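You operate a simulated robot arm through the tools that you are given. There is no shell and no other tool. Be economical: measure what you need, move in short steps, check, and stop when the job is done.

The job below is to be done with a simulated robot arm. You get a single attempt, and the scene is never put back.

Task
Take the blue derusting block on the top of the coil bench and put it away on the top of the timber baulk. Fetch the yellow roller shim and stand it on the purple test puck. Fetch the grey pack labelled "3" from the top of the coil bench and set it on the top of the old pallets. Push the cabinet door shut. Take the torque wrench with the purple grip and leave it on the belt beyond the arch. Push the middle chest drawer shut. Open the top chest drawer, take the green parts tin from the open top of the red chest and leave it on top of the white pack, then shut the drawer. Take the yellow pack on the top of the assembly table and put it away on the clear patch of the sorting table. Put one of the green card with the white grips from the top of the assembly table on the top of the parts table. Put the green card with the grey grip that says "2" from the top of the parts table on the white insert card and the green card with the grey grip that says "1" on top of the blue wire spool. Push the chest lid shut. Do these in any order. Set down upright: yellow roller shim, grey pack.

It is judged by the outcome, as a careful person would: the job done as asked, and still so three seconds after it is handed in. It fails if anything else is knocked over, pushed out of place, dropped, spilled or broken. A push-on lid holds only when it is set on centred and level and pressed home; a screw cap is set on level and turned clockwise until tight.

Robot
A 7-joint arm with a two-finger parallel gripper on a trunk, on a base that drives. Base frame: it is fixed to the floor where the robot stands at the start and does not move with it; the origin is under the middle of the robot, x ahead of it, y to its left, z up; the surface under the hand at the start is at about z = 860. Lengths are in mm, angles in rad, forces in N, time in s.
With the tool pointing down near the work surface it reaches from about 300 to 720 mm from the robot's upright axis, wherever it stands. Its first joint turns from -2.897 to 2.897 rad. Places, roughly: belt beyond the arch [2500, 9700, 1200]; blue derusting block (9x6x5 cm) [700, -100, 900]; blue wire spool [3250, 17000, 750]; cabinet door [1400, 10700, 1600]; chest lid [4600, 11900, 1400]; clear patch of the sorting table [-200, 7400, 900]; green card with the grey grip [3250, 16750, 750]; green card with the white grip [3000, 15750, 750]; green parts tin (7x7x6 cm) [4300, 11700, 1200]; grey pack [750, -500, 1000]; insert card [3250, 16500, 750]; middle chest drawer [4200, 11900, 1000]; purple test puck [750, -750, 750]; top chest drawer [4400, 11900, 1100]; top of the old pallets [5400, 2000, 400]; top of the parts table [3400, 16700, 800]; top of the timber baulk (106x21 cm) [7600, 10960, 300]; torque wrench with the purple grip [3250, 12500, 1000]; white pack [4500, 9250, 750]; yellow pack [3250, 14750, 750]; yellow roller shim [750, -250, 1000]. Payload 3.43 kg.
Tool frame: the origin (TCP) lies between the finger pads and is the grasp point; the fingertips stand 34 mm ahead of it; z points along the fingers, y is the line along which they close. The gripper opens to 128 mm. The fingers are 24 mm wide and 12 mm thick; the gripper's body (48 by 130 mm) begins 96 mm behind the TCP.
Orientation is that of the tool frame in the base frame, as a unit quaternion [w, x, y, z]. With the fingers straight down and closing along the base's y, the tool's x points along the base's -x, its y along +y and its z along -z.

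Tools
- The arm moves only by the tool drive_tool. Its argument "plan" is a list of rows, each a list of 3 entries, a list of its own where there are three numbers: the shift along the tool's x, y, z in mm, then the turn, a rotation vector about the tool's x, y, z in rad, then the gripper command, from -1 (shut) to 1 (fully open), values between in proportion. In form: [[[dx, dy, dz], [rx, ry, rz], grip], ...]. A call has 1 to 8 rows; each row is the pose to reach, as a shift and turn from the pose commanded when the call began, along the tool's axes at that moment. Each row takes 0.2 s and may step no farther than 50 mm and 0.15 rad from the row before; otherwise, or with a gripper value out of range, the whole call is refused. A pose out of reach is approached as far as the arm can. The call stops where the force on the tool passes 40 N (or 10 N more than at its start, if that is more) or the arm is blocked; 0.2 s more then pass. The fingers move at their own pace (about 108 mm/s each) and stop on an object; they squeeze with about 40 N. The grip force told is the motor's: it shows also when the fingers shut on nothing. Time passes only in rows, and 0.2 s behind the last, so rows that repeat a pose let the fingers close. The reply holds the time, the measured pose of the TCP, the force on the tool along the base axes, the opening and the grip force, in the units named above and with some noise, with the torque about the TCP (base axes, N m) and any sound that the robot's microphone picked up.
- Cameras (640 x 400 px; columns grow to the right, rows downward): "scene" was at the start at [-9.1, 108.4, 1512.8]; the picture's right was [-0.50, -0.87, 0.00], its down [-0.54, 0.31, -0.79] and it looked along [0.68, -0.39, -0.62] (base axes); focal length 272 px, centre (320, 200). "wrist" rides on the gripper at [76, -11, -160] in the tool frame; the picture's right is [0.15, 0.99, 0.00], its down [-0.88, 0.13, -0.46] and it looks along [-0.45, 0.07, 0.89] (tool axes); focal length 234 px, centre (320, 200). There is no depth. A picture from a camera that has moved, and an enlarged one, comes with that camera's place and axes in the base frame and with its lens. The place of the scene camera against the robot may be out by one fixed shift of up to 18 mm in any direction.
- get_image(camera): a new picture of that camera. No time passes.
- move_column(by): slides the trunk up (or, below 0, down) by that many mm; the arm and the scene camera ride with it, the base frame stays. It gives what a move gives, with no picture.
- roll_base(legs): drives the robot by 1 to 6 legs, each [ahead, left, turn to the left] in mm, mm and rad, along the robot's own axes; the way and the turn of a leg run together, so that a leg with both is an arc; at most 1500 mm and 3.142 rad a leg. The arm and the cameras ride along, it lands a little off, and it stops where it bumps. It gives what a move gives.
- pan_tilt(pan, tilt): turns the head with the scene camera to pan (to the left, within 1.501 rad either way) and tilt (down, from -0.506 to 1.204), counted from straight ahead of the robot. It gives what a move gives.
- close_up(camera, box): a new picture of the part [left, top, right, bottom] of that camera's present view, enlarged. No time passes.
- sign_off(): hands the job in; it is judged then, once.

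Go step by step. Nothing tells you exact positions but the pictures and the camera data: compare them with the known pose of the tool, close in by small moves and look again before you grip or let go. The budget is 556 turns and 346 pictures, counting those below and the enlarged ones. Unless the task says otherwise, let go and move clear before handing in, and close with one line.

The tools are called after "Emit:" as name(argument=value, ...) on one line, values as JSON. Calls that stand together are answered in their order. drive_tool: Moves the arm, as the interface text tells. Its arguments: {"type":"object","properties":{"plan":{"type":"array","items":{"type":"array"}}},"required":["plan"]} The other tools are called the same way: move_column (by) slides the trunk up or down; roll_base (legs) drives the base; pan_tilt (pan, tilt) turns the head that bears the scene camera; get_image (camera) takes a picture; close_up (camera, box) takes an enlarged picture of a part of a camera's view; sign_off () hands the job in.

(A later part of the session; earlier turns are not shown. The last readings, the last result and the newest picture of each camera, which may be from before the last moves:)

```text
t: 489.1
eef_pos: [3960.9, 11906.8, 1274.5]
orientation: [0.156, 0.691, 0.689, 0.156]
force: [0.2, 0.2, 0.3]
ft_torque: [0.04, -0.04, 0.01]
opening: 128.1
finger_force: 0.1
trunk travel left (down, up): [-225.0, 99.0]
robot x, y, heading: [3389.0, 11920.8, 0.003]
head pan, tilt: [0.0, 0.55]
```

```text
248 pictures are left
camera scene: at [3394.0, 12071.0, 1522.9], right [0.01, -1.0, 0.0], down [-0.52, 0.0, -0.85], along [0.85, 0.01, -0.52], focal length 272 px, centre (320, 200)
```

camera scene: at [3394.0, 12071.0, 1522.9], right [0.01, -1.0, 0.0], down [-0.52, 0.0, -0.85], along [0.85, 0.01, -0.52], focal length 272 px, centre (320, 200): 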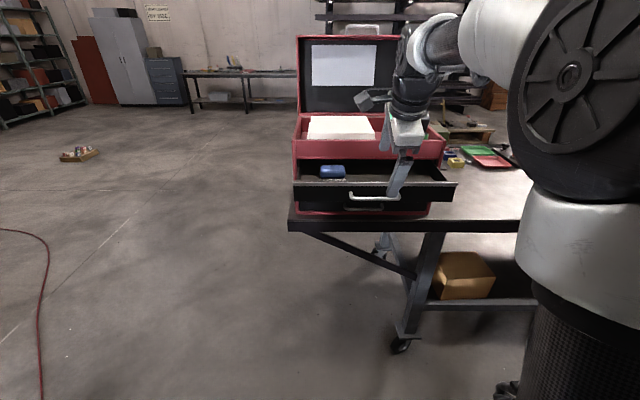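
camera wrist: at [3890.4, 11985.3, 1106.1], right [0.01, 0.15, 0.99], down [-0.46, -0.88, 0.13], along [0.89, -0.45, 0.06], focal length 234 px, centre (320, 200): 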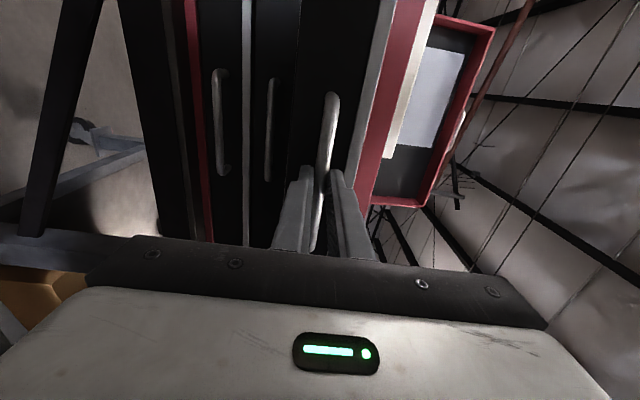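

Emit:
drive_tool(plan=[[[0, 0, 0], [0.15, 0, 0], 1], [[0, 0, 0], [0.3, 0, 0], 1], [[0, 0, 0], [0.448, 0, 0], 1]])

Emit:
move_column(by=99)

Emit:
roll_base(legs=[[330, -180, 0]])

Emit:
get_image(camera="wrist")

Emit:
get_image(camera="scene")

```text
t: 489.9
eef_pos: [3959.4, 11906.2, 1274.6]
orientation: [-0.002, 0.708, 0.706, -0.003]
force: [-0.6, 0.0, 0.5]
ft_torque: [0.0, -0.05, 0.04]
opening: 128.2
finger_force: 0.0
trunk travel left (down, up): [-225.0, 99.0]
robot x, y, heading: [3386.0, 11924.6, 0.009]
head pan, tilt: [0.0, 0.55]
```

```text
t: 491.5
eef_pos: [3958.7, 11905.5, 1329.8]
orientation: [0.0, 0.709, 0.705, -0.001]
force: [-0.1, -0.2, 0.5]
ft_torque: [0.0, 0.0, -0.02]
opening: 128.1
finger_force: 0.1
trunk travel left (down, up): [-278.0, 46.0]
robot x, y, heading: [3390.5, 11922.2, 0.003]
head pan, tilt: [0.0, 0.55]
stopped: the arm was blocked; the commanded pose is now the measured one
```

```text
t: 493.8
eef_pos: [4288.7, 11726.9, 1329.1]
orientation: [0.0, 0.711, 0.703, -0.001]
force: [0.9, 0.6, 0.6]
ft_torque: [0.0, 0.0, 0.01]
opening: 128.1
finger_force: 0.0
trunk travel left (down, up): [-278.0, 46.0]
robot x, y, heading: [3719.2, 11742.1, 0.0]
head pan, tilt: [0.0, 0.55]
```

```text
247 pictures are left
camera wrist: at [4279.6, 11801.5, 1489.7], right [0.99, 0.13, 0.0], down [0.12, -0.88, 0.46], along [0.06, -0.45, -0.89], focal length 234 px, centre (320, 200)
```

wrist: 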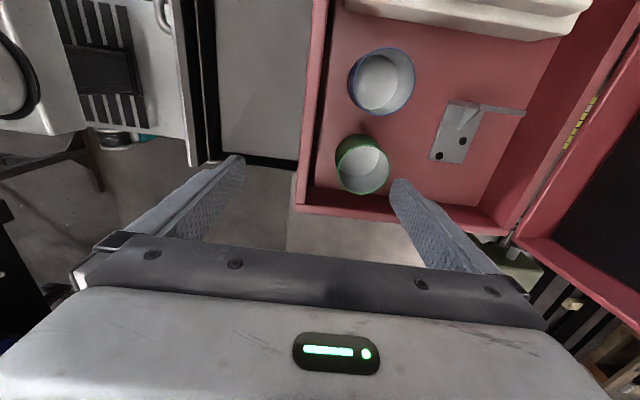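

```text
246 pictures are left
camera scene: at [3724.6, 11895.2, 1575.9], right [0.0, -1.0, 0.0], down [-0.52, 0.0, -0.85], along [0.85, 0.0, -0.52], focal length 272 px, centre (320, 200)
```

scene: 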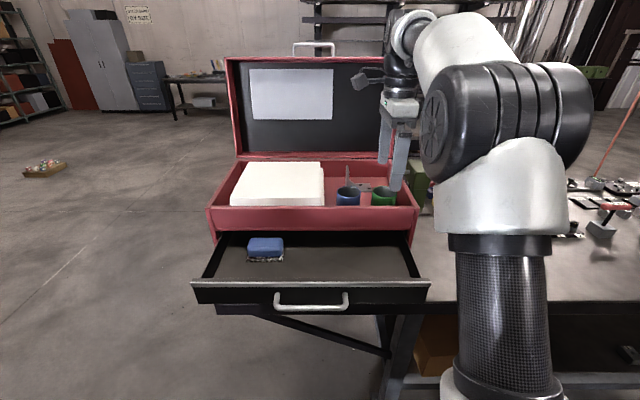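

The green tin sits in the tray's SW corner near (4347, 11715), beside the blue one. A diagonal NW–SE grip gives the most clearance, so I'll rotate and move above it.

Emit:
drive_tool(plan=[[[-2, 10, 0], [0, 0, 0.14], 1], [[-4, 20, 0], [0, 0, 0.28], 1], [[-6, 30, 0], [0, 0, 0.42], 1], [[-8, 40, 0], [0, 0, 0.56], 0.6], [[-10, 50, 0], [0, 0, 0.7], 0.6], [[-12, 58, 0], [0, 0, 0.785], 0.6], [[-12, 58, 0], [0, 0, 0.785], 0.6]])

Emit:
get_image(camera="wrist")

Emit:
close_up(camera="wrist", box=[240, 90, 400, 215])

```text
t: 495.4
eef_pos: [4347.4, 11711.2, 1329.2]
orientation: [-0.001, 0.927, 0.376, -0.002]
force: [0.6, -0.4, -0.1]
ft_torque: [0.01, 0.01, 0.02]
opening: 102.4
finger_force: 0.1
trunk travel left (down, up): [-278.0, 46.0]
robot x, y, heading: [3717.0, 11744.0, -0.002]
head pan, tilt: [0.0, 0.55]
```

```text
245 pictures are left
camera wrist: at [4394.9, 11773.6, 1491.2], right [0.79, -0.61, 0.0], down [-0.54, -0.71, 0.46], along [-0.28, -0.36, -0.89], focal length 234 px, centre (320, 200)
```

wrist: 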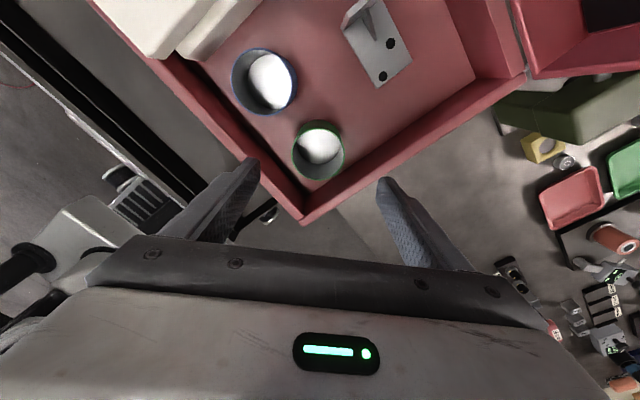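

```text
3.20 times, centred on (320, 152) of wrist
camera zoom: at [4394.9, 11773.6, 1491.2], right [0.79, -0.61, 0.0], down [-0.54, -0.71, 0.46], along [-0.28, -0.36, -0.89], focal length 749 px, centre (320, 352)
```

zoom: 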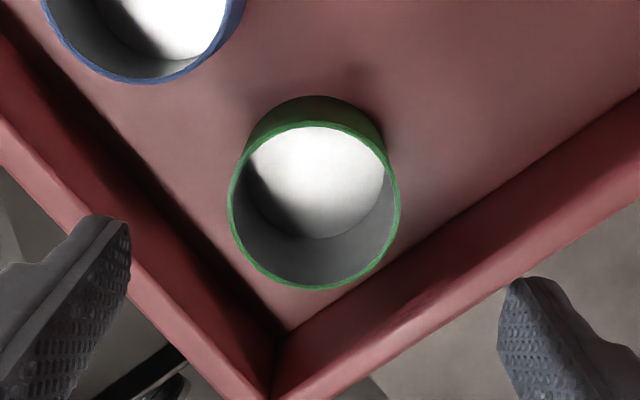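

Emit:
drive_tool(plan=[[[-9, -2.4, 10], [0, 0, 0], 0.44], [[-9, -2.4, 50], [0, 0, 0], 0.44], [[-9, -2.4, 90], [0, 0, 0], 0.44], [[-9, -2.4, 100], [0, 0, 0], 0.44]])

Emit:
get_image(camera="wrist")

```text
t: 496.4
eef_pos: [4339.3, 11706.1, 1228.5]
orientation: [0.001, 0.926, 0.377, -0.001]
force: [0.3, 0.3, -0.6]
ft_torque: [0.02, 0.02, -0.04]
opening: 92.3
finger_force: 0.1
trunk travel left (down, up): [-278.0, 46.0]
robot x, y, heading: [3721.0, 11745.6, -0.001]
head pan, tilt: [0.0, 0.55]
```

```text
243 pictures are left
camera wrist: at [4385.7, 11767.9, 1389.5], right [0.8, -0.61, 0.0], down [-0.54, -0.71, 0.46], along [-0.28, -0.36, -0.89], focal length 234 px, centre (320, 200)
```

wrist: 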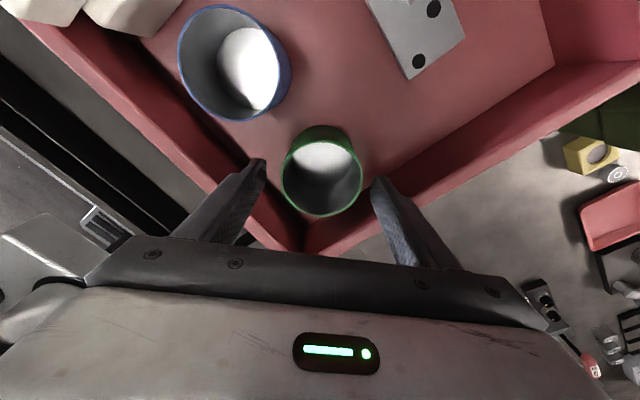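

Emit:
drive_tool(plan=[[[0, 1, 20], [0, 0, 0], 0.44], [[0, 1, 40], [0, 0, 0], 0.44], [[0, 1, 55], [0, 0, 0], 0.44], [[0, 1, 55], [0, 0, 0], 0.44]])

Emit:
close_up(camera="wrist", box=[160, 100, 480, 300])

```text
t: 497.0
eef_pos: [4342.1, 11705.3, 1208.6]
orientation: [0.008, 0.926, 0.378, 0.011]
force: [-6.0, 2.1, 13.4]
ft_torque: [-0.67, -0.45, -0.33]
opening: 88.8
finger_force: 0.0
trunk travel left (down, up): [-278.0, 46.0]
robot x, y, heading: [3715.1, 11740.4, -0.005]
head pan, tilt: [0.0, 0.55]
stopped in row 2: the force on the tool passed its limit at 51 N (the readings are from after the stop); the commanded pose is now the measured one
```

```text
2.00 times, centred on (320, 200) of wrist
camera zoom: at [4384.3, 11766.9, 1371.4], right [0.8, -0.6, 0.03], down [-0.55, -0.7, 0.45], along [-0.25, -0.37, -0.89], focal length 468 px, centre (320, 200)
```

zoom: 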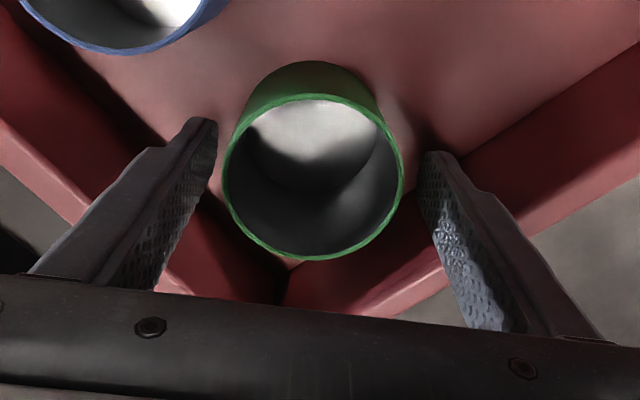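

A finger corner touched the south wall. I'll lift, rotate about 12° for more clearance, narrow the opening and retry.

Emit:
drive_tool(plan=[[[0, -2, -20], [0.012, -0.007, 0], 0.31], [[0, -2.6, -40], [0.023, -0.0143, -0.1], 0.31], [[0, -2.6, -40], [0.023, -0.0143, -0.21], 0.31], [[0, -2.6, -40], [0.023, -0.0143, -0.21], 0.31]])

Emit:
get_image(camera="wrist")

```text
t: 498.0
eef_pos: [4339.7, 11706.8, 1246.1]
orientation: [0.0, 0.881, 0.474, -0.003]
force: [0.0, 0.1, 0.4]
ft_torque: [-0.01, -0.01, 0.0]
opening: 83.7
finger_force: 0.1
trunk travel left (down, up): [-278.0, 46.0]
robot x, y, heading: [3717.8, 11743.2, -0.001]
head pan, tilt: [0.0, 0.55]
```

```text
241 pictures are left
camera wrist: at [4373.3, 11777.2, 1407.0], right [0.91, -0.42, 0.0], down [-0.37, -0.8, 0.46], along [-0.2, -0.42, -0.89], focal length 234 px, centre (320, 200)
```

wrist: 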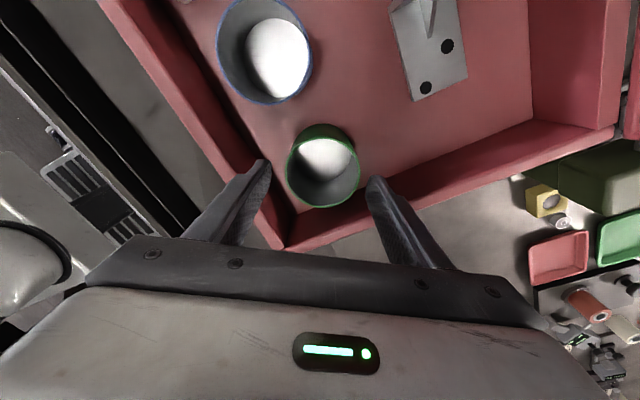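

Emit:
drive_tool(plan=[[[0, 1, 25], [0, 0, 0], 0.31], [[0, 1, 45], [0, 0, 0], 0.31], [[0, 1, 60], [0, 0, 0], 0.31], [[0, 1, 72], [0, 0, 0], 0.31]])

Emit:
close_up(camera="wrist", box=[160, 100, 480, 300])

```text
t: 498.9
eef_pos: [4340.9, 11707.9, 1195.7]
orientation: [0.004, 0.881, 0.473, 0.005]
force: [-5.1, -0.5, 15.4]
ft_torque: [0.26, 0.92, 0.18]
opening: 86.1
finger_force: 2.3
trunk travel left (down, up): [-278.0, 46.0]
robot x, y, heading: [3717.3, 11743.6, -0.004]
head pan, tilt: [0.0, 0.55]
stopped in row 4: the force on the tool passed its limit at 49 N (the readings are from after the stop); the commanded pose is now the measured one
```

```text
2.00 times, centred on (320, 200) of wrist
camera zoom: at [4371.9, 11777.4, 1357.0], right [0.91, -0.43, 0.01], down [-0.38, -0.8, 0.45], along [-0.18, -0.41, -0.89], focal length 468 px, centre (320, 200)
```

zoom: 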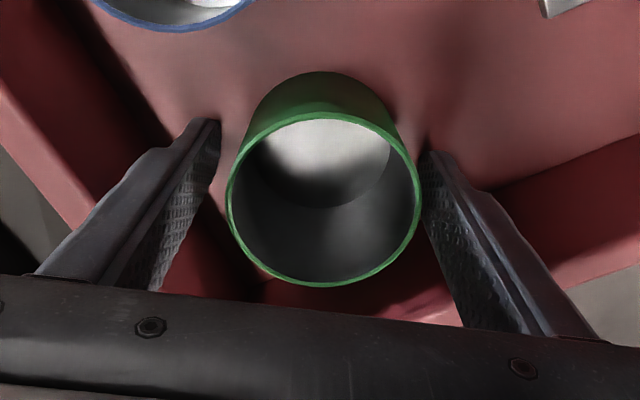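

The tips already overlap the tin by about 25 mm, which is enough. I'll rise 3 mm and grip there.

Emit:
drive_tool(plan=[[[0, 0, -3], [0, 0, 0], 0.31], [[0, 2, -4], [0, 0, 0], 0.0], [[0, 2, -4], [0, 0, 0], -1], [[0, 2, -4], [0, 0, 0], -1], [[0, 2, -4], [0, 0, 0], -1]])

Emit:
drive_tool(plan=[[[2, 0, -20], [0, 0, 0], -1], [[2, 0, -50], [0, 0, 0], -1], [[2, 0, -90], [0, 0, 0], -1]])

Emit:
get_image(camera="wrist")

```text
t: 500.1
eef_pos: [4345.6, 11706.8, 1196.0]
orientation: [0.004, 0.881, 0.472, 0.004]
force: [0.2, 0.6, 0.0]
ft_torque: [-0.01, 0.0, 0.01]
opening: 61.8
finger_force: 40.1
trunk travel left (down, up): [-278.0, 46.0]
robot x, y, heading: [3716.5, 11747.3, 0.003]
head pan, tilt: [0.0, 0.55]
```

```text
t: 500.9
eef_pos: [4347.3, 11705.3, 1287.6]
orientation: [0.003, 0.882, 0.472, 0.003]
force: [-0.2, 0.1, -1.1]
ft_torque: [-0.01, 0.02, 0.01]
opening: 61.7
finger_force: 39.8
trunk travel left (down, up): [-278.0, 46.0]
robot x, y, heading: [3720.2, 11745.2, -0.001]
head pan, tilt: [0.0, 0.55]
```

```text
239 pictures are left
camera wrist: at [4377.7, 11775.4, 1448.8], right [0.91, -0.42, 0.01], down [-0.38, -0.8, 0.45], along [-0.19, -0.42, -0.89], focal length 234 px, centre (320, 200)
```

wrist: 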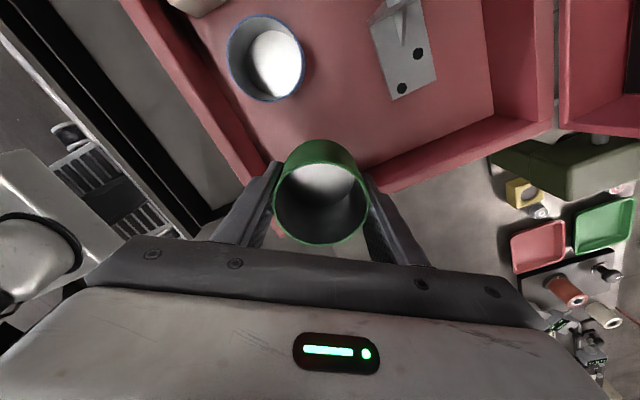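

The tin is held. The route is simple: stay facing east, strafe south along the aisle, and place it on the white pack on the cart from the west.

Emit:
drive_tool(plan=[[[-20, -42, -3], [0, 0, 0], -1], [[-40, -84, -3], [0, 0, 0], -1], [[-60, -126, -3], [0, 0, 0], -1], [[-80, -168, -3], [0, 0, 0], -1], [[-103, -208, -3], [0, 0, 0], -1]])

Emit:
roll_base(legs=[[-130, 0, 0], [0, -1150, 0], [0, -1100, 0]])

Emit:
pan_tilt(pan=0.0, tilt=0.7)

Emit:
get_image(camera="scene")

```text
t: 502.1
eef_pos: [4115.3, 11738.7, 1284.6]
orientation: [0.004, 0.881, 0.473, 0.004]
force: [0.8, -0.6, 0.0]
ft_torque: [0.01, 0.03, 0.0]
opening: 61.5
finger_force: 40.4
trunk travel left (down, up): [-278.0, 46.0]
robot x, y, heading: [3718.8, 11742.7, -0.001]
head pan, tilt: [0.0, 0.55]
```

```text
t: 524.3
eef_pos: [4019.2, 9545.0, 1284.2]
orientation: [0.004, 0.879, 0.478, 0.003]
force: [0.6, 0.6, -0.6]
ft_torque: [0.02, 0.0, -0.01]
opening: 61.3
finger_force: 39.9
trunk travel left (down, up): [-278.0, 46.0]
robot x, y, heading: [3622.6, 9542.4, 0.005]
head pan, tilt: [0.0, 0.55]
```

```text
t: 525.0
eef_pos: [4019.3, 9544.4, 1283.6]
orientation: [0.003, 0.879, 0.476, 0.004]
force: [-0.3, 0.7, -0.4]
ft_torque: [0.02, 0.05, 0.02]
opening: 61.5
finger_force: 40.1
trunk travel left (down, up): [-278.0, 46.0]
robot x, y, heading: [3620.1, 9545.2, 0.008]
head pan, tilt: [0.0, 0.7]
```

```text
238 pictures are left
camera scene: at [3621.9, 9696.7, 1562.8], right [0.01, -1.0, 0.0], down [-0.64, -0.01, -0.77], along [0.77, 0.01, -0.64], focal length 272 px, centre (320, 200)
```

scene: 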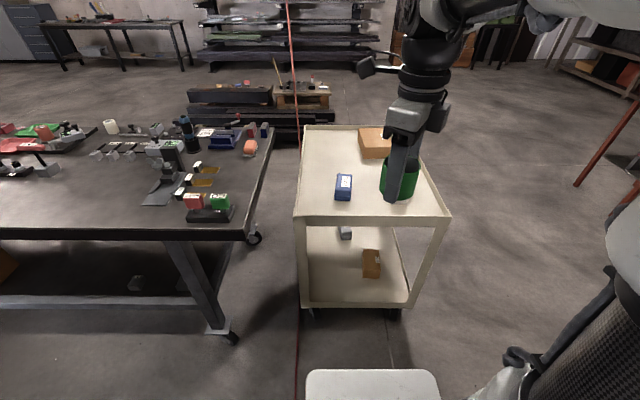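

Emit:
roll_base(legs=[[400, -80, 0]])

Emit:
pan_tilt(pan=0.0, tilt=0.95)

Emit:
get_image(camera="scene")

Emit:
get_image(camera="wrist")

```text
t: 527.5
eef_pos: [4427.4, 9463.6, 1283.4]
orientation: [0.003, 0.879, 0.476, 0.004]
force: [0.6, 1.1, 0.5]
ft_torque: [0.0, 0.01, -0.01]
opening: 61.6
finger_force: 40.3
trunk travel left (down, up): [-278.0, 46.0]
robot x, y, heading: [4029.6, 9462.9, 0.009]
head pan, tilt: [0.0, 0.7]
```

```text
t: 528.3
eef_pos: [4427.8, 9462.2, 1283.3]
orientation: [0.003, 0.879, 0.477, 0.004]
force: [0.1, 0.1, -0.1]
ft_torque: [0.04, 0.03, 0.02]
opening: 61.7
finger_force: 40.2
trunk travel left (down, up): [-278.0, 46.0]
robot x, y, heading: [4030.2, 9464.9, 0.007]
head pan, tilt: [0.0, 0.949]
```

```text
237 pictures are left
camera scene: at [4018.3, 9616.4, 1543.0], right [0.01, -1.0, 0.0], down [-0.81, 0.0, -0.58], along [0.58, 0.0, -0.81], focal length 272 px, centre (320, 200)
```

scene: 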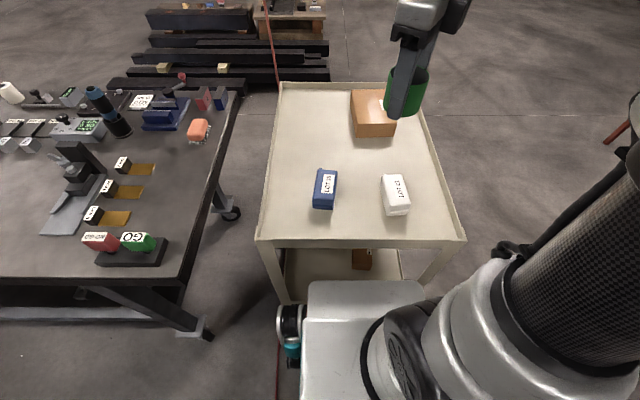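

```text
236 pictures are left
camera wrist: at [4457.8, 9533.3, 1445.6], right [0.91, -0.42, 0.01], down [-0.38, -0.81, 0.45], along [-0.18, -0.42, -0.89], focal length 234 px, centre (320, 200)
```

wrist: 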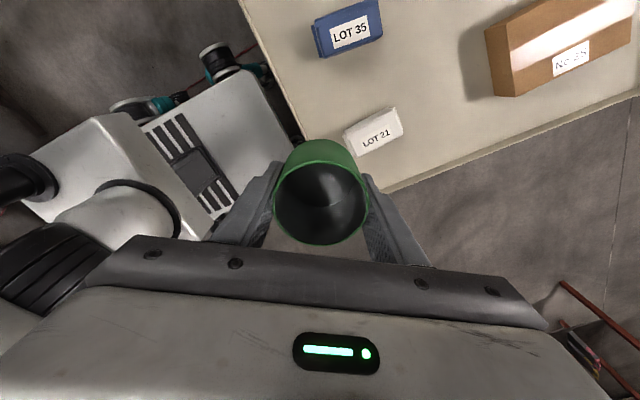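

Emit:
drive_tool(plan=[[[-3, 27, 36], [0, 0, 0], -1], [[-6, 54, 72], [0, 0, 0], -1], [[-9, 81, 108], [0, 0, 0], -1], [[-12, 108, 144], [0, 0, 0], -1], [[-13, 133, 180], [0, 0, 0], -1], [[-13, 133, 228], [0, 0, 0], -1], [[-13, 133, 270], [0, 0, 0], -1]])

Emit:
get_image(camera="wrist")

Emit:
close_up(camera="scene", box=[310, 110, 470, 210])

```text
t: 529.9
eef_pos: [4534.1, 9377.1, 1018.0]
orientation: [0.004, 0.879, 0.477, 0.004]
force: [-0.2, -0.2, -0.8]
ft_torque: [0.0, -0.01, 0.0]
opening: 61.5
finger_force: 39.8
trunk travel left (down, up): [-278.0, 46.0]
robot x, y, heading: [4028.7, 9467.0, 0.002]
head pan, tilt: [0.0, 0.949]
```

```text
235 pictures are left
camera wrist: at [4565.2, 9448.4, 1179.2], right [0.91, -0.42, 0.01], down [-0.38, -0.81, 0.45], along [-0.18, -0.42, -0.89], focal length 234 px, centre (320, 200)
```

wrist: 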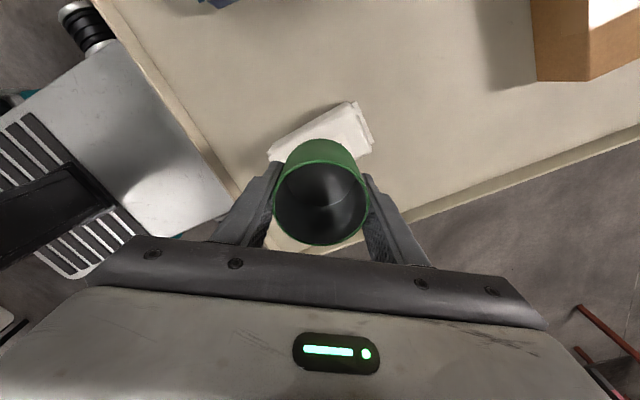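

```text
4.00 times, centred on (390, 160) of scene
camera zoom: at [4018.4, 9616.4, 1543.0], right [0.01, -1.0, 0.0], down [-0.81, 0.0, -0.58], along [0.58, 0.0, -0.81], focal length 1090 px, centre (40, 360)
```

zoom: 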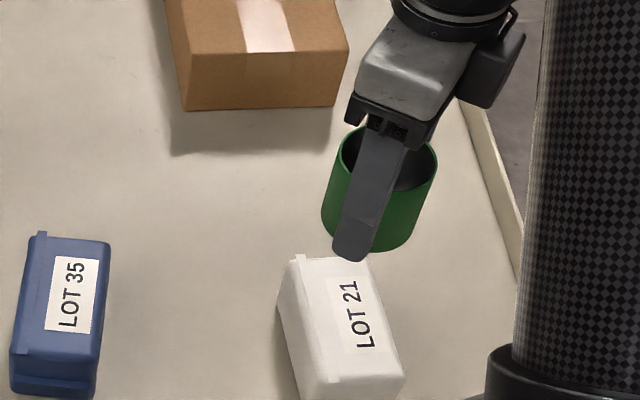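

Emit:
drive_tool(plan=[[[0, 0, 35], [0, 0, 0], -1], [[0, 0, 65], [0, 0, 0], -1], [[0, 0, 85], [0, 0, 0], -1], [[0, 0, 85], [0, 0, 0], -1]])

Emit:
close_up(camera="scene", box=[310, 110, 470, 210])

Emit:
get_image(camera="wrist")

```text
t: 530.9
eef_pos: [4534.6, 9378.2, 930.1]
orientation: [0.005, 0.879, 0.476, 0.004]
force: [-0.7, 0.5, -0.9]
ft_torque: [0.0, 0.0, 0.02]
opening: 61.3
finger_force: 40.3
trunk travel left (down, up): [-278.0, 46.0]
robot x, y, heading: [4031.4, 9461.9, 0.009]
head pan, tilt: [0.0, 0.949]
```

```text
4.00 times, centred on (390, 160) of scene
camera zoom: at [4018.4, 9616.3, 1543.0], right [0.01, -1.0, 0.0], down [-0.81, 0.0, -0.58], along [0.58, 0.0, -0.81], focal length 1090 px, centre (40, 360)
```

zoom: 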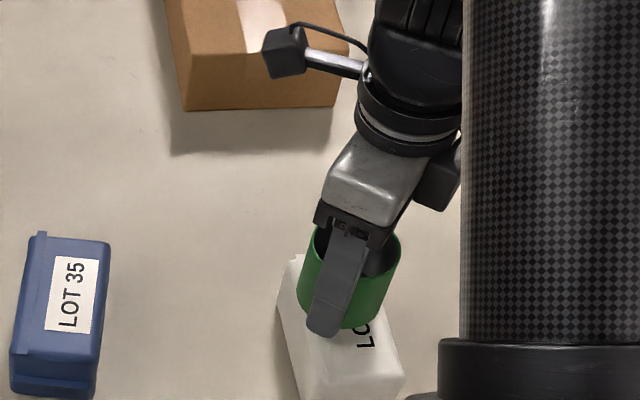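

```text
232 pictures are left
camera wrist: at [4565.7, 9448.7, 1092.8], right [0.91, -0.42, 0.01], down [-0.38, -0.81, 0.45], along [-0.18, -0.42, -0.89], focal length 234 px, centre (320, 200)
```

wrist: 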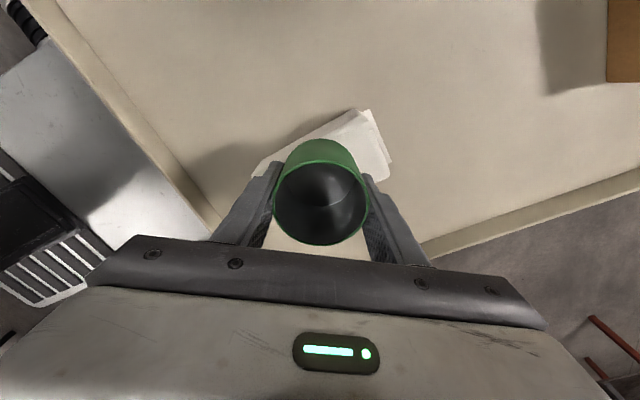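

Emit:
drive_tool(plan=[[[0, 0, 6], [0, 0, 0], -1], [[0, 0, 12], [0, 0, 0], -1], [[0, 0, 17], [0, 0, 0], -1], [[0, 0, 22], [0, 0, 0], -1], [[0, 0, 27], [0, 0, 0], -1], [[0, 0, 32], [0, 0, 0], -1], [[0, 0, 37], [0, 0, 0], -1]])

Emit:
close_up(camera="scene", box=[310, 110, 470, 210])

```text
t: 532.0
eef_pos: [4535.4, 9378.3, 914.4]
orientation: [0.003, 0.879, 0.477, 0.004]
force: [-7.9, 0.8, 24.7]
ft_torque: [0.37, 1.04, 0.11]
opening: 61.6
finger_force: 40.1
trunk travel left (down, up): [-278.0, 46.0]
robot x, y, heading: [4029.2, 9465.5, 0.006]
head pan, tilt: [0.0, 0.949]
stopped in row 5: the force on the tool passed its limit at 49 N (the readings are from after the stop); the commanded pose is now the measured one
```

```text
4.00 times, centred on (390, 160) of scene
camera zoom: at [4015.5, 9616.7, 1543.2], right [0.01, -1.0, 0.0], down [-0.81, -0.01, -0.58], along [0.58, 0.0, -0.81], focal length 1090 px, centre (40, 360)
```

zoom: 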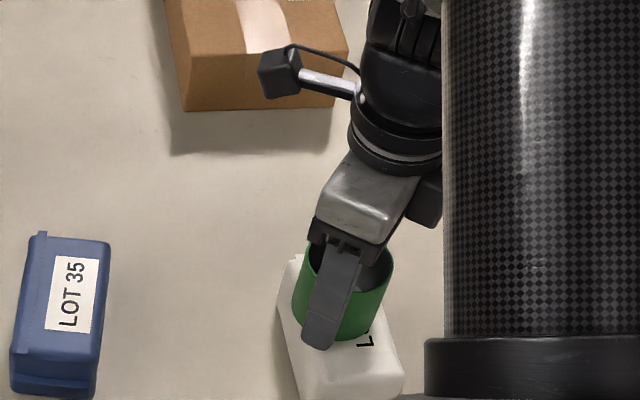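

Emit:
drive_tool(plan=[[[0, 0, -1], [0, 0, 0], -1], [[0, 0, -1.5], [0, 0, 0], -1], [[0, 0, -1.5], [0, 0, 0], 0.1], [[0, 0, -1.5], [0, 0, 0], 0.3], [[0, 0, -1.5], [0, 0, 0], 0.3]])

Emit:
drive_tool(plan=[[[0, 0, -30], [0, 0, 0], 0.3], [[0, 0, -75], [0, 0, 0], 0.3], [[0, 0, -120], [0, 0, 0], 0.3], [[0, 0, -165], [0, 0, 0], 0.5], [[0, 0, -210], [0, 0, 0], 0.5]])

Emit:
get_image(camera="wrist")

Emit:
close_up(camera="scene", box=[310, 110, 470, 210])

```text
t: 533.2
eef_pos: [4538.2, 9378.0, 913.7]
orientation: [0.005, 0.879, 0.476, 0.007]
force: [7.4, -5.8, 13.5]
ft_torque: [0.08, 0.29, 0.07]
opening: 77.8
finger_force: 0.1
trunk travel left (down, up): [-278.0, 46.0]
robot x, y, heading: [4034.4, 9469.7, 0.005]
head pan, tilt: [0.0, 0.949]
```

```text
t: 534.4
eef_pos: [4534.4, 9381.8, 1123.3]
orientation: [0.003, 0.879, 0.476, 0.004]
force: [0.3, 0.1, -0.7]
ft_torque: [0.02, 0.02, -0.04]
opening: 95.9
finger_force: 0.1
trunk travel left (down, up): [-278.0, 46.0]
robot x, y, heading: [4028.8, 9466.4, 0.005]
head pan, tilt: [0.0, 0.949]
```

```text
230 pictures are left
camera wrist: at [4563.7, 9451.9, 1284.9], right [0.91, -0.42, 0.01], down [-0.38, -0.81, 0.45], along [-0.18, -0.42, -0.89], focal length 234 px, centre (320, 200)
```

wrist: 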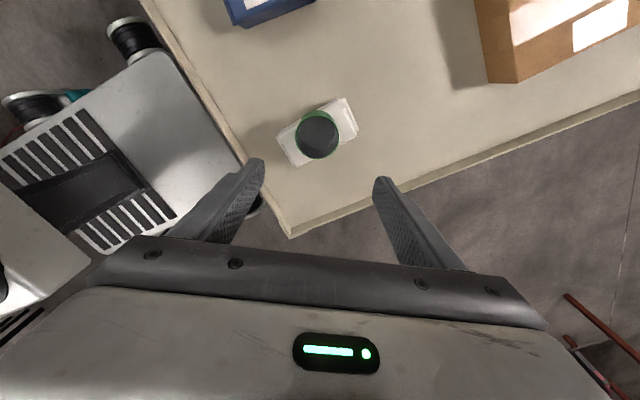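

```text
4.00 times, centred on (390, 160) of scene
camera zoom: at [4017.9, 9616.3, 1543.0], right [0.01, -1.0, 0.0], down [-0.81, 0.0, -0.58], along [0.58, 0.0, -0.81], focal length 1090 px, centre (40, 360)
```

zoom: 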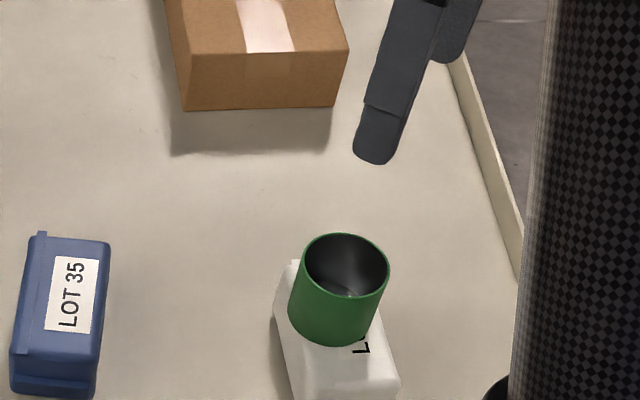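

The tin stands on the white pack. I'll retract, rotate the tool so the fingers close along y, and go back to shut the drawer.

Emit:
drive_tool(plan=[[[-5, -15, -15], [0, 0, -0.14], 0], [[-10, -30, -30], [0, 0, -0.28], 0], [[-15, -45, -45], [0, 0, -0.42], -0.5], [[-20, -60, -60], [0, 0, -0.56], -1], [[-25, -75, -75], [0, 0, -0.7], -1], [[-30, -90, -90], [0, 0, -0.84], -1], [[-40, -105, -105], [0, 0, -0.98], -1], [[-50, -120, -120], [0, 0, -1.12], -1]])

Emit:
drive_tool(plan=[[[0, 0, -10], [0, 0, -0.14], -1], [[0, 0, -20], [0, 0, -0.28], -1], [[0, 0, -20], [0, 0, -0.42], -1], [[0, 0, -20], [0, 0, -0.56], -1], [[0, 0, -20], [0, 0, -0.7], -1], [[0, 0, -20], [0, 0, -0.84], -1], [[0, 0, -20], [0, 0, -0.98], -1], [[0, 0, -20], [0, 0, -1.03], -1]])

Emit:
roll_base(legs=[[-430, 0, 0], [0, 1250, 0], [0, 1200, 0]])

Emit:
get_image(camera="scene")

```text
t: 536.2
eef_pos: [4404.8, 9402.8, 1241.9]
orientation: [0.005, 0.49, 0.871, 0.002]
force: [-0.3, 0.8, -0.2]
ft_torque: [0.03, 0.02, -0.05]
opening: 0.0
finger_force: 32.8
trunk travel left (down, up): [-278.0, 46.0]
robot x, y, heading: [4028.9, 9463.4, 0.01]
head pan, tilt: [0.0, 0.949]
```

```text
t: 538.0
eef_pos: [4405.8, 9402.3, 1261.3]
orientation: [0.005, -0.001, 1.0, -0.001]
force: [0.7, -0.1, -0.3]
ft_torque: [-0.04, 0.01, 0.01]
opening: 0.0
finger_force: 32.3
trunk travel left (down, up): [-278.0, 46.0]
robot x, y, heading: [4026.4, 9467.0, 0.005]
head pan, tilt: [0.0, 0.949]
```

```text
t: 563.6
eef_pos: [3927.8, 11839.5, 1262.0]
orientation: [0.006, -0.012, 1.0, 0.0]
force: [0.2, 0.8, 0.8]
ft_torque: [-0.01, 0.01, -0.01]
opening: 0.0
finger_force: 32.8
trunk travel left (down, up): [-278.0, 46.0]
robot x, y, heading: [3551.3, 11896.4, 0.034]
head pan, tilt: [0.0, 0.949]
```

```text
228 pictures are left
camera scene: at [3535.3, 12043.5, 1543.0], right [0.03, -1.0, 0.0], down [-0.81, -0.03, -0.58], along [0.58, 0.02, -0.81], focal length 272 px, centre (320, 200)
```

scene: 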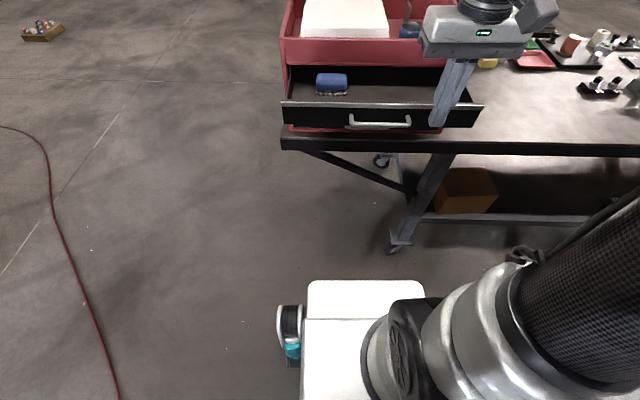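

Emit:
drive_tool(plan=[[[-20, 45, 0], [0, 0, 0], -1], [[-40, 90, 0], [0, 0, 0], -1], [[-60, 135, 10], [0, 0, 0], -1], [[-80, 175, 30], [0, 0, 0], -1], [[-90, 190, 70], [0, 0, 0], -1], [[-90, 190, 110], [0, 0, 0], -1], [[-90, 190, 132], [0, 0, 0], -1]])

Emit:
get_image(camera="scene")

Emit:
get_image(camera="wrist")

```text
refused: row 3 steps farther than a row can; nothing moved
```

```text
227 pictures are left
camera scene: at [3535.3, 12043.5, 1543.0], right [0.03, -1.0, 0.0], down [-0.81, -0.03, -0.58], along [0.58, 0.02, -0.81], focal length 272 px, centre (320, 200)
```

scene: 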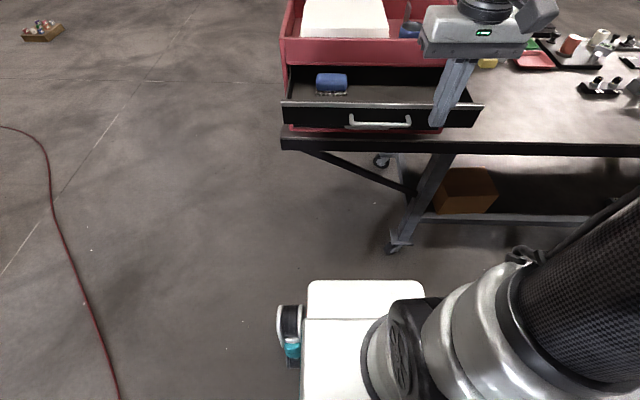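

```text
226 pictures are left
camera wrist: at [3850.9, 11827.0, 1422.5], right [-0.17, 0.98, 0.0], down [0.87, 0.15, 0.47], along [0.46, 0.08, -0.89], focal length 234 px, centre (320, 200)
```

wrist: 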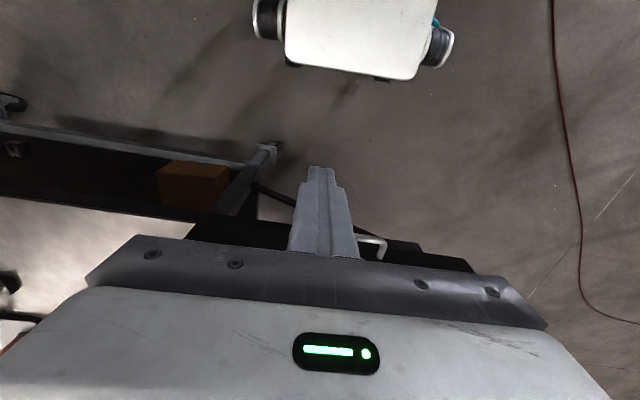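

Emit:
drive_tool(plan=[[[-18, 44, 0], [0, 0, 0], -1], [[-36, 88, 0], [0, 0, 0], -1], [[-54, 132, 5], [0, 0, 0], -1], [[-72, 170, 20], [0, 0, 0], -1], [[-85, 190, 55], [0, 0, 0], -1], [[-90, 190, 100], [0, 0, 0], -1], [[-90, 190, 132], [0, 0, 0], -1]])

Emit:
drive_tool(plan=[[[-30, 0, 0], [0, 0, 0], -1], [[-60, 0, 0], [0, 0, 0], -1], [[-90, 0, 0], [0, 0, 0], -1], [[-120, 0, 0], [0, 0, 0], -1], [[-150, 0, 0], [0, 0, 0], -1], [[-180, 0, 0], [0, 0, 0], -1], [[-205, 0, 0], [0, 0, 0], -1]])

Emit:
get_image(camera="scene")

```text
t: 565.2
eef_pos: [4012.2, 12034.7, 1128.7]
orientation: [0.006, -0.014, 1.0, 0.0]
force: [-0.3, -1.1, 1.1]
ft_torque: [-0.02, 0.0, -0.01]
opening: 0.3
finger_force: 33.1
trunk travel left (down, up): [-278.0, 46.0]
robot x, y, heading: [3549.3, 11892.6, 0.032]
head pan, tilt: [0.0, 0.949]
```

```text
t: 566.8
eef_pos: [4221.3, 12037.3, 1131.6]
orientation: [0.005, -0.013, 1.0, -0.001]
force: [-0.5, 0.8, 0.5]
ft_torque: [0.01, -0.04, -0.04]
opening: 0.0
finger_force: 33.3
trunk travel left (down, up): [-278.0, 46.0]
robot x, y, heading: [3553.4, 11893.2, 0.034]
head pan, tilt: [0.0, 0.949]
```

```text
225 pictures are left
camera scene: at [3535.6, 12043.6, 1543.0], right [0.03, -1.0, 0.0], down [-0.81, -0.03, -0.58], along [0.58, 0.02, -0.81], focal length 272 px, centre (320, 200)
```

scene: 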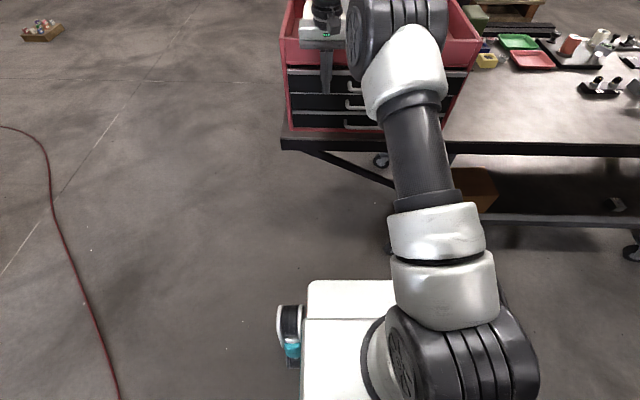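

Emit:
drive_tool(plan=[[[-10, 0, 0], [0, 0, 0], -1], [[-20, 0, 0], [0, 0, 0], -1], [[-27, 0, 0], [0, 0, 0], -1], [[-34, 0, 0], [0, 0, 0], -1], [[-40, 0, 0], [0, 0, 0], -1]])

Emit:
close_up(camera="scene", box=[260, 0, 500, 150])

```text
t: 567.5
eef_pos: [4232.7, 12037.1, 1132.0]
orientation: [-0.002, -0.012, 1.0, -0.001]
force: [-24.3, -4.1, 3.6]
ft_torque: [0.42, -2.9, -0.56]
opening: 0.1
finger_force: 33.0
trunk travel left (down, up): [-278.0, 46.0]
robot x, y, heading: [3550.8, 11892.8, 0.031]
head pan, tilt: [0.0, 0.949]
stopped in row 3: the force on the tool passed its limit at 52 N (the readings are from after the stop); the commanded pose is now the measured one
```

```text
2.67 times, centred on (380, 75) of scene
camera zoom: at [3530.6, 12042.7, 1543.2], right [0.03, -1.0, 0.0], down [-0.81, -0.02, -0.58], along [0.58, 0.02, -0.81], focal length 726 px, centre (160, 533)
```

zoom: 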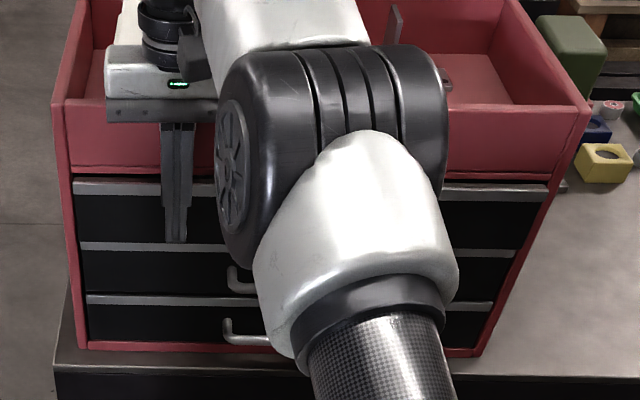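

The gripper body met the chest rim before the drawer. I'll back off, tilt the tool forward and press with the fingertips.

Emit:
drive_tool(plan=[[[15, 0, 0], [0, -0.12, 0], -1], [[30, 0, 0], [0, -0.25, 0], -1], [[30, 0, 0], [0, -0.38, 0], -1], [[30, 0, 0], [0, -0.38, 0], -1]])

Emit:
drive_tool(plan=[[[-14, 0, 5], [0, 0, 0], -1], [[-28, 0, 11], [0, 0, 0], -1], [[-37, 0, 15], [0, 0, 0], -1], [[-46, 0, 18], [0, 0, 0], -1], [[-55, 0, 22], [0, 0, 0], -1]])

Emit:
get_image(camera="scene")

```text
t: 568.5
eef_pos: [4207.2, 12036.0, 1131.5]
orientation: [0.188, -0.011, 0.982, 0.0]
force: [-0.6, 0.6, 0.0]
ft_torque: [0.0, -0.02, -0.02]
opening: 0.1
finger_force: 33.0
trunk travel left (down, up): [-278.0, 46.0]
robot x, y, heading: [3551.4, 11890.7, 0.031]
head pan, tilt: [0.0, 0.949]
```

```text
t: 569.4
eef_pos: [4242.6, 12037.5, 1128.2]
orientation: [0.178, -0.013, 0.984, 0.0]
force: [-19.5, -2.4, 9.1]
ft_torque: [-0.05, 0.3, -0.07]
opening: 0.4
finger_force: 33.0
trunk travel left (down, up): [-278.0, 46.0]
robot x, y, heading: [3546.5, 11893.8, 0.027]
head pan, tilt: [0.0, 0.949]
stopped in row 4: the force on the tool passed its limit at 49 N (the readings are from after the stop); the commanded pose is now the measured one
```

```text
223 pictures are left
camera scene: at [3530.5, 12042.8, 1543.2], right [0.03, -1.0, 0.0], down [-0.81, -0.03, -0.58], along [0.58, 0.02, -0.81], focal length 272 px, centre (320, 200)
```

scene: 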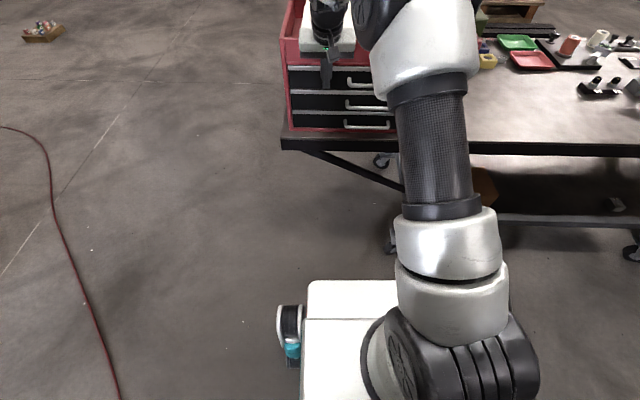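

The top drawer is fully shut. Next the lid, which I'll close from the chest's north side.

Emit:
drive_tool(plan=[[[45, 0, -15], [0, 0, 0], -1], [[90, 0, -35], [0, 0.12, 0], -1], [[130, 0, -60], [0, 0.24, 0], -1], [[165, 0, -90], [0, 0.36, 0], -1], [[180, 0, -130], [0, 0.36, 0], -1], [[190, 0, -170], [0, 0.36, 0], -1]])

Emit:
roll_base(legs=[[0, 1000, 0], [0, 0, -1.6], [0, 900, 0]])

Emit:
pan_tilt(pan=-0.1, tilt=0.5)

Emit:
get_image(camera="scene")

```text
t: 570.8
eef_pos: [4011.0, 12028.7, 1221.5]
orientation: [-0.001, -0.011, 1.0, -0.002]
force: [0.5, 0.0, -1.0]
ft_torque: [0.01, 0.02, 0.0]
opening: 0.1
finger_force: 33.3
trunk travel left (down, up): [-278.0, 46.0]
robot x, y, heading: [3551.4, 11893.1, 0.026]
head pan, tilt: [0.0, 0.949]
```

```text
t: 577.0
eef_pos: [4001.6, 12656.0, 1218.6]
orientation: [-0.006, -0.013, 1.0, -0.003]
force: [0.1, 0.2, 0.7]
ft_torque: [-0.03, 0.03, 0.0]
opening: 0.2
finger_force: 32.8
trunk travel left (down, up): [-278.0, 46.0]
robot x, y, heading: [3532.9, 12517.6, 0.033]
head pan, tilt: [0.0, 0.949]
stopped in leg 1: the robot was blocked; the commanded pose is now the measured one
```

```text
t: 577.9
eef_pos: [4002.8, 12658.6, 1217.0]
orientation: [-0.007, -0.014, 1.0, -0.003]
force: [0.2, 0.8, 0.2]
ft_torque: [-0.01, -0.04, 0.02]
opening: 0.2
finger_force: 32.8
trunk travel left (down, up): [-278.0, 46.0]
robot x, y, heading: [3531.9, 12518.0, 0.042]
head pan, tilt: [-0.099, 0.499]
```

```text
222 pictures are left
camera scene: at [3546.5, 12661.8, 1580.4], right [-0.06, -1.0, 0.0], down [-0.49, 0.03, -0.87], along [0.87, -0.06, -0.49], focal length 272 px, centre (320, 200)
```

scene: 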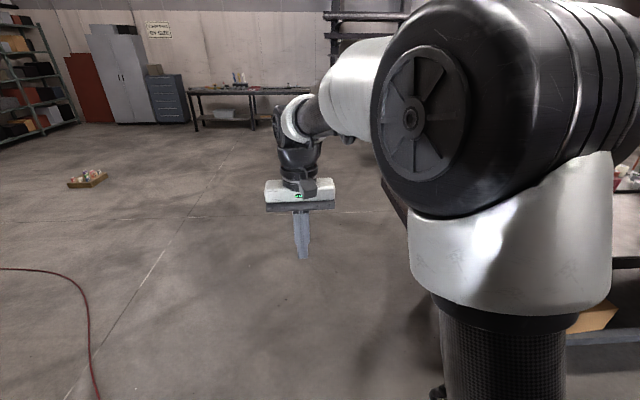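

I bumped something behind, probably the wrench shelf. I'll move off and check it.

Emit:
roll_base(legs=[[150, 0, 0], [100, 500, 0], [0, 0, -1.6]])

Emit:
pan_tilt(pan=-1.0, tilt=0.5)

Emit:
get_image(camera="scene")

Emit:
pan_tilt(pan=0.3, tilt=0.4)

Emit:
get_image(camera="scene")

```text
t: 588.2
eef_pos: [3887.3, 12568.8, 1222.0]
orientation: [-0.003, 0.708, 0.707, 0.0]
force: [0.4, 0.8, -0.1]
ft_torque: [-0.01, -0.05, -0.02]
opening: 0.0
finger_force: 33.2
trunk travel left (down, up): [-278.0, 46.0]
robot x, y, heading: [3762.8, 13036.1, -1.565]
head pan, tilt: [-0.099, 0.499]
```

```text
t: 589.4
eef_pos: [3887.3, 12567.7, 1221.5]
orientation: [-0.002, 0.707, 0.707, -0.001]
force: [0.7, -0.6, -0.1]
ft_torque: [0.01, -0.03, 0.01]
opening: 0.1
finger_force: 33.4
trunk travel left (down, up): [-278.0, 46.0]
robot x, y, heading: [3763.4, 13032.8, -1.565]
head pan, tilt: [-1.0, 0.499]
```

```text
221 pictures are left
camera scene: at [3830.3, 13085.2, 1580.5], right [-0.55, 0.84, 0.0], down [0.4, 0.26, -0.88], along [-0.74, -0.48, -0.48], focal length 272 px, centre (320, 200)
```

scene: 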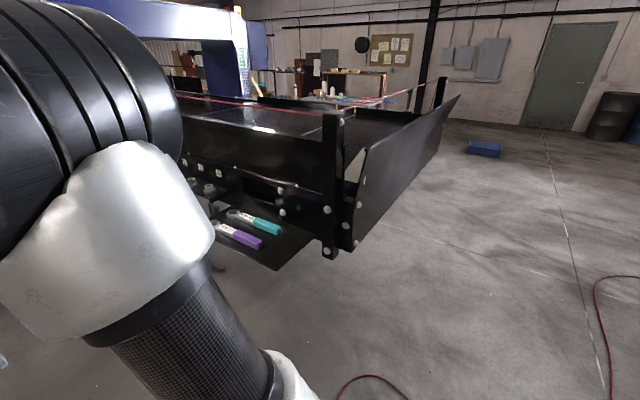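

```text
t: 590.9
eef_pos: [3885.6, 12567.1, 1222.2]
orientation: [-0.003, 0.708, 0.706, 0.0]
force: [0.5, 0.2, 0.0]
ft_torque: [-0.01, 0.01, 0.02]
opening: 0.1
finger_force: 33.2
trunk travel left (down, up): [-278.0, 46.0]
robot x, y, heading: [3761.5, 13030.4, -1.562]
head pan, tilt: [0.3, 0.4]
```

```text
220 pictures are left
camera scene: at [3934.4, 13046.6, 1589.6], right [-0.95, -0.3, 0.0], down [-0.12, 0.37, -0.92], along [0.28, -0.88, -0.39], focal length 272 px, centre (320, 200)
```

scene: 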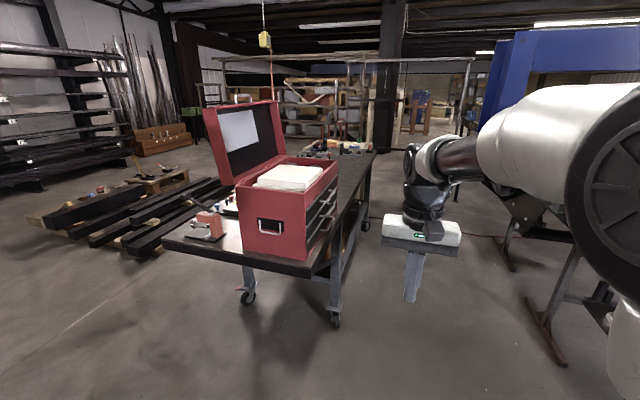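

The wrenches are undisturbed. The lid leans back from its hinge near (4581, z 1221), its top edge near (4671, z 1513). I'll raise and level the tool to point south, then come in behind it.

Emit:
drive_tool(plan=[[[-10, 0, -20], [0, -0.14, 0], -1], [[-20, 0, -40], [0, -0.28, 0], -1], [[-30, 0, -60], [0, -0.42, 0], -1], [[-40, 0, -80], [0, -0.56, 0], -1], [[-50, 0, -100], [0, -0.7, 0], -1], [[-60, 0, -120], [0, -0.84, 0], -1], [[-70, 0, -140], [0, -0.98, 0], -1], [[-80, 0, -160], [0, -1.12, 0], -1]])

Emit:
drive_tool(plan=[[[0, 0, 8], [0, -0.11, 0], -1], [[0, 0, 16], [0, -0.22, 0], -1], [[0, 0, 24], [0, -0.34, 0], -1], [[0, 0, 32], [0, -0.451, 0], -1], [[0, 0, 32], [0, -0.451, 0], -1]])

```text
t: 592.7
eef_pos: [3886.1, 12488.3, 1378.1]
orientation: [0.373, 0.599, 0.6, -0.376]
force: [1.6, 0.3, -0.3]
ft_torque: [0.03, 0.0, -0.01]
opening: 0.1
finger_force: 33.1
trunk travel left (down, up): [-278.0, 46.0]
robot x, y, heading: [3762.7, 13031.9, -1.56]
head pan, tilt: [0.3, 0.4]
```

```text
t: 593.9
eef_pos: [3885.3, 12458.0, 1367.1]
orientation: [0.498, 0.5, 0.501, -0.501]
force: [-0.3, -0.8, 0.1]
ft_torque: [-0.03, 0.02, 0.01]
opening: 0.1
finger_force: 32.7
trunk travel left (down, up): [-278.0, 46.0]
robot x, y, heading: [3762.6, 13033.3, -1.568]
head pan, tilt: [0.3, 0.4]
```

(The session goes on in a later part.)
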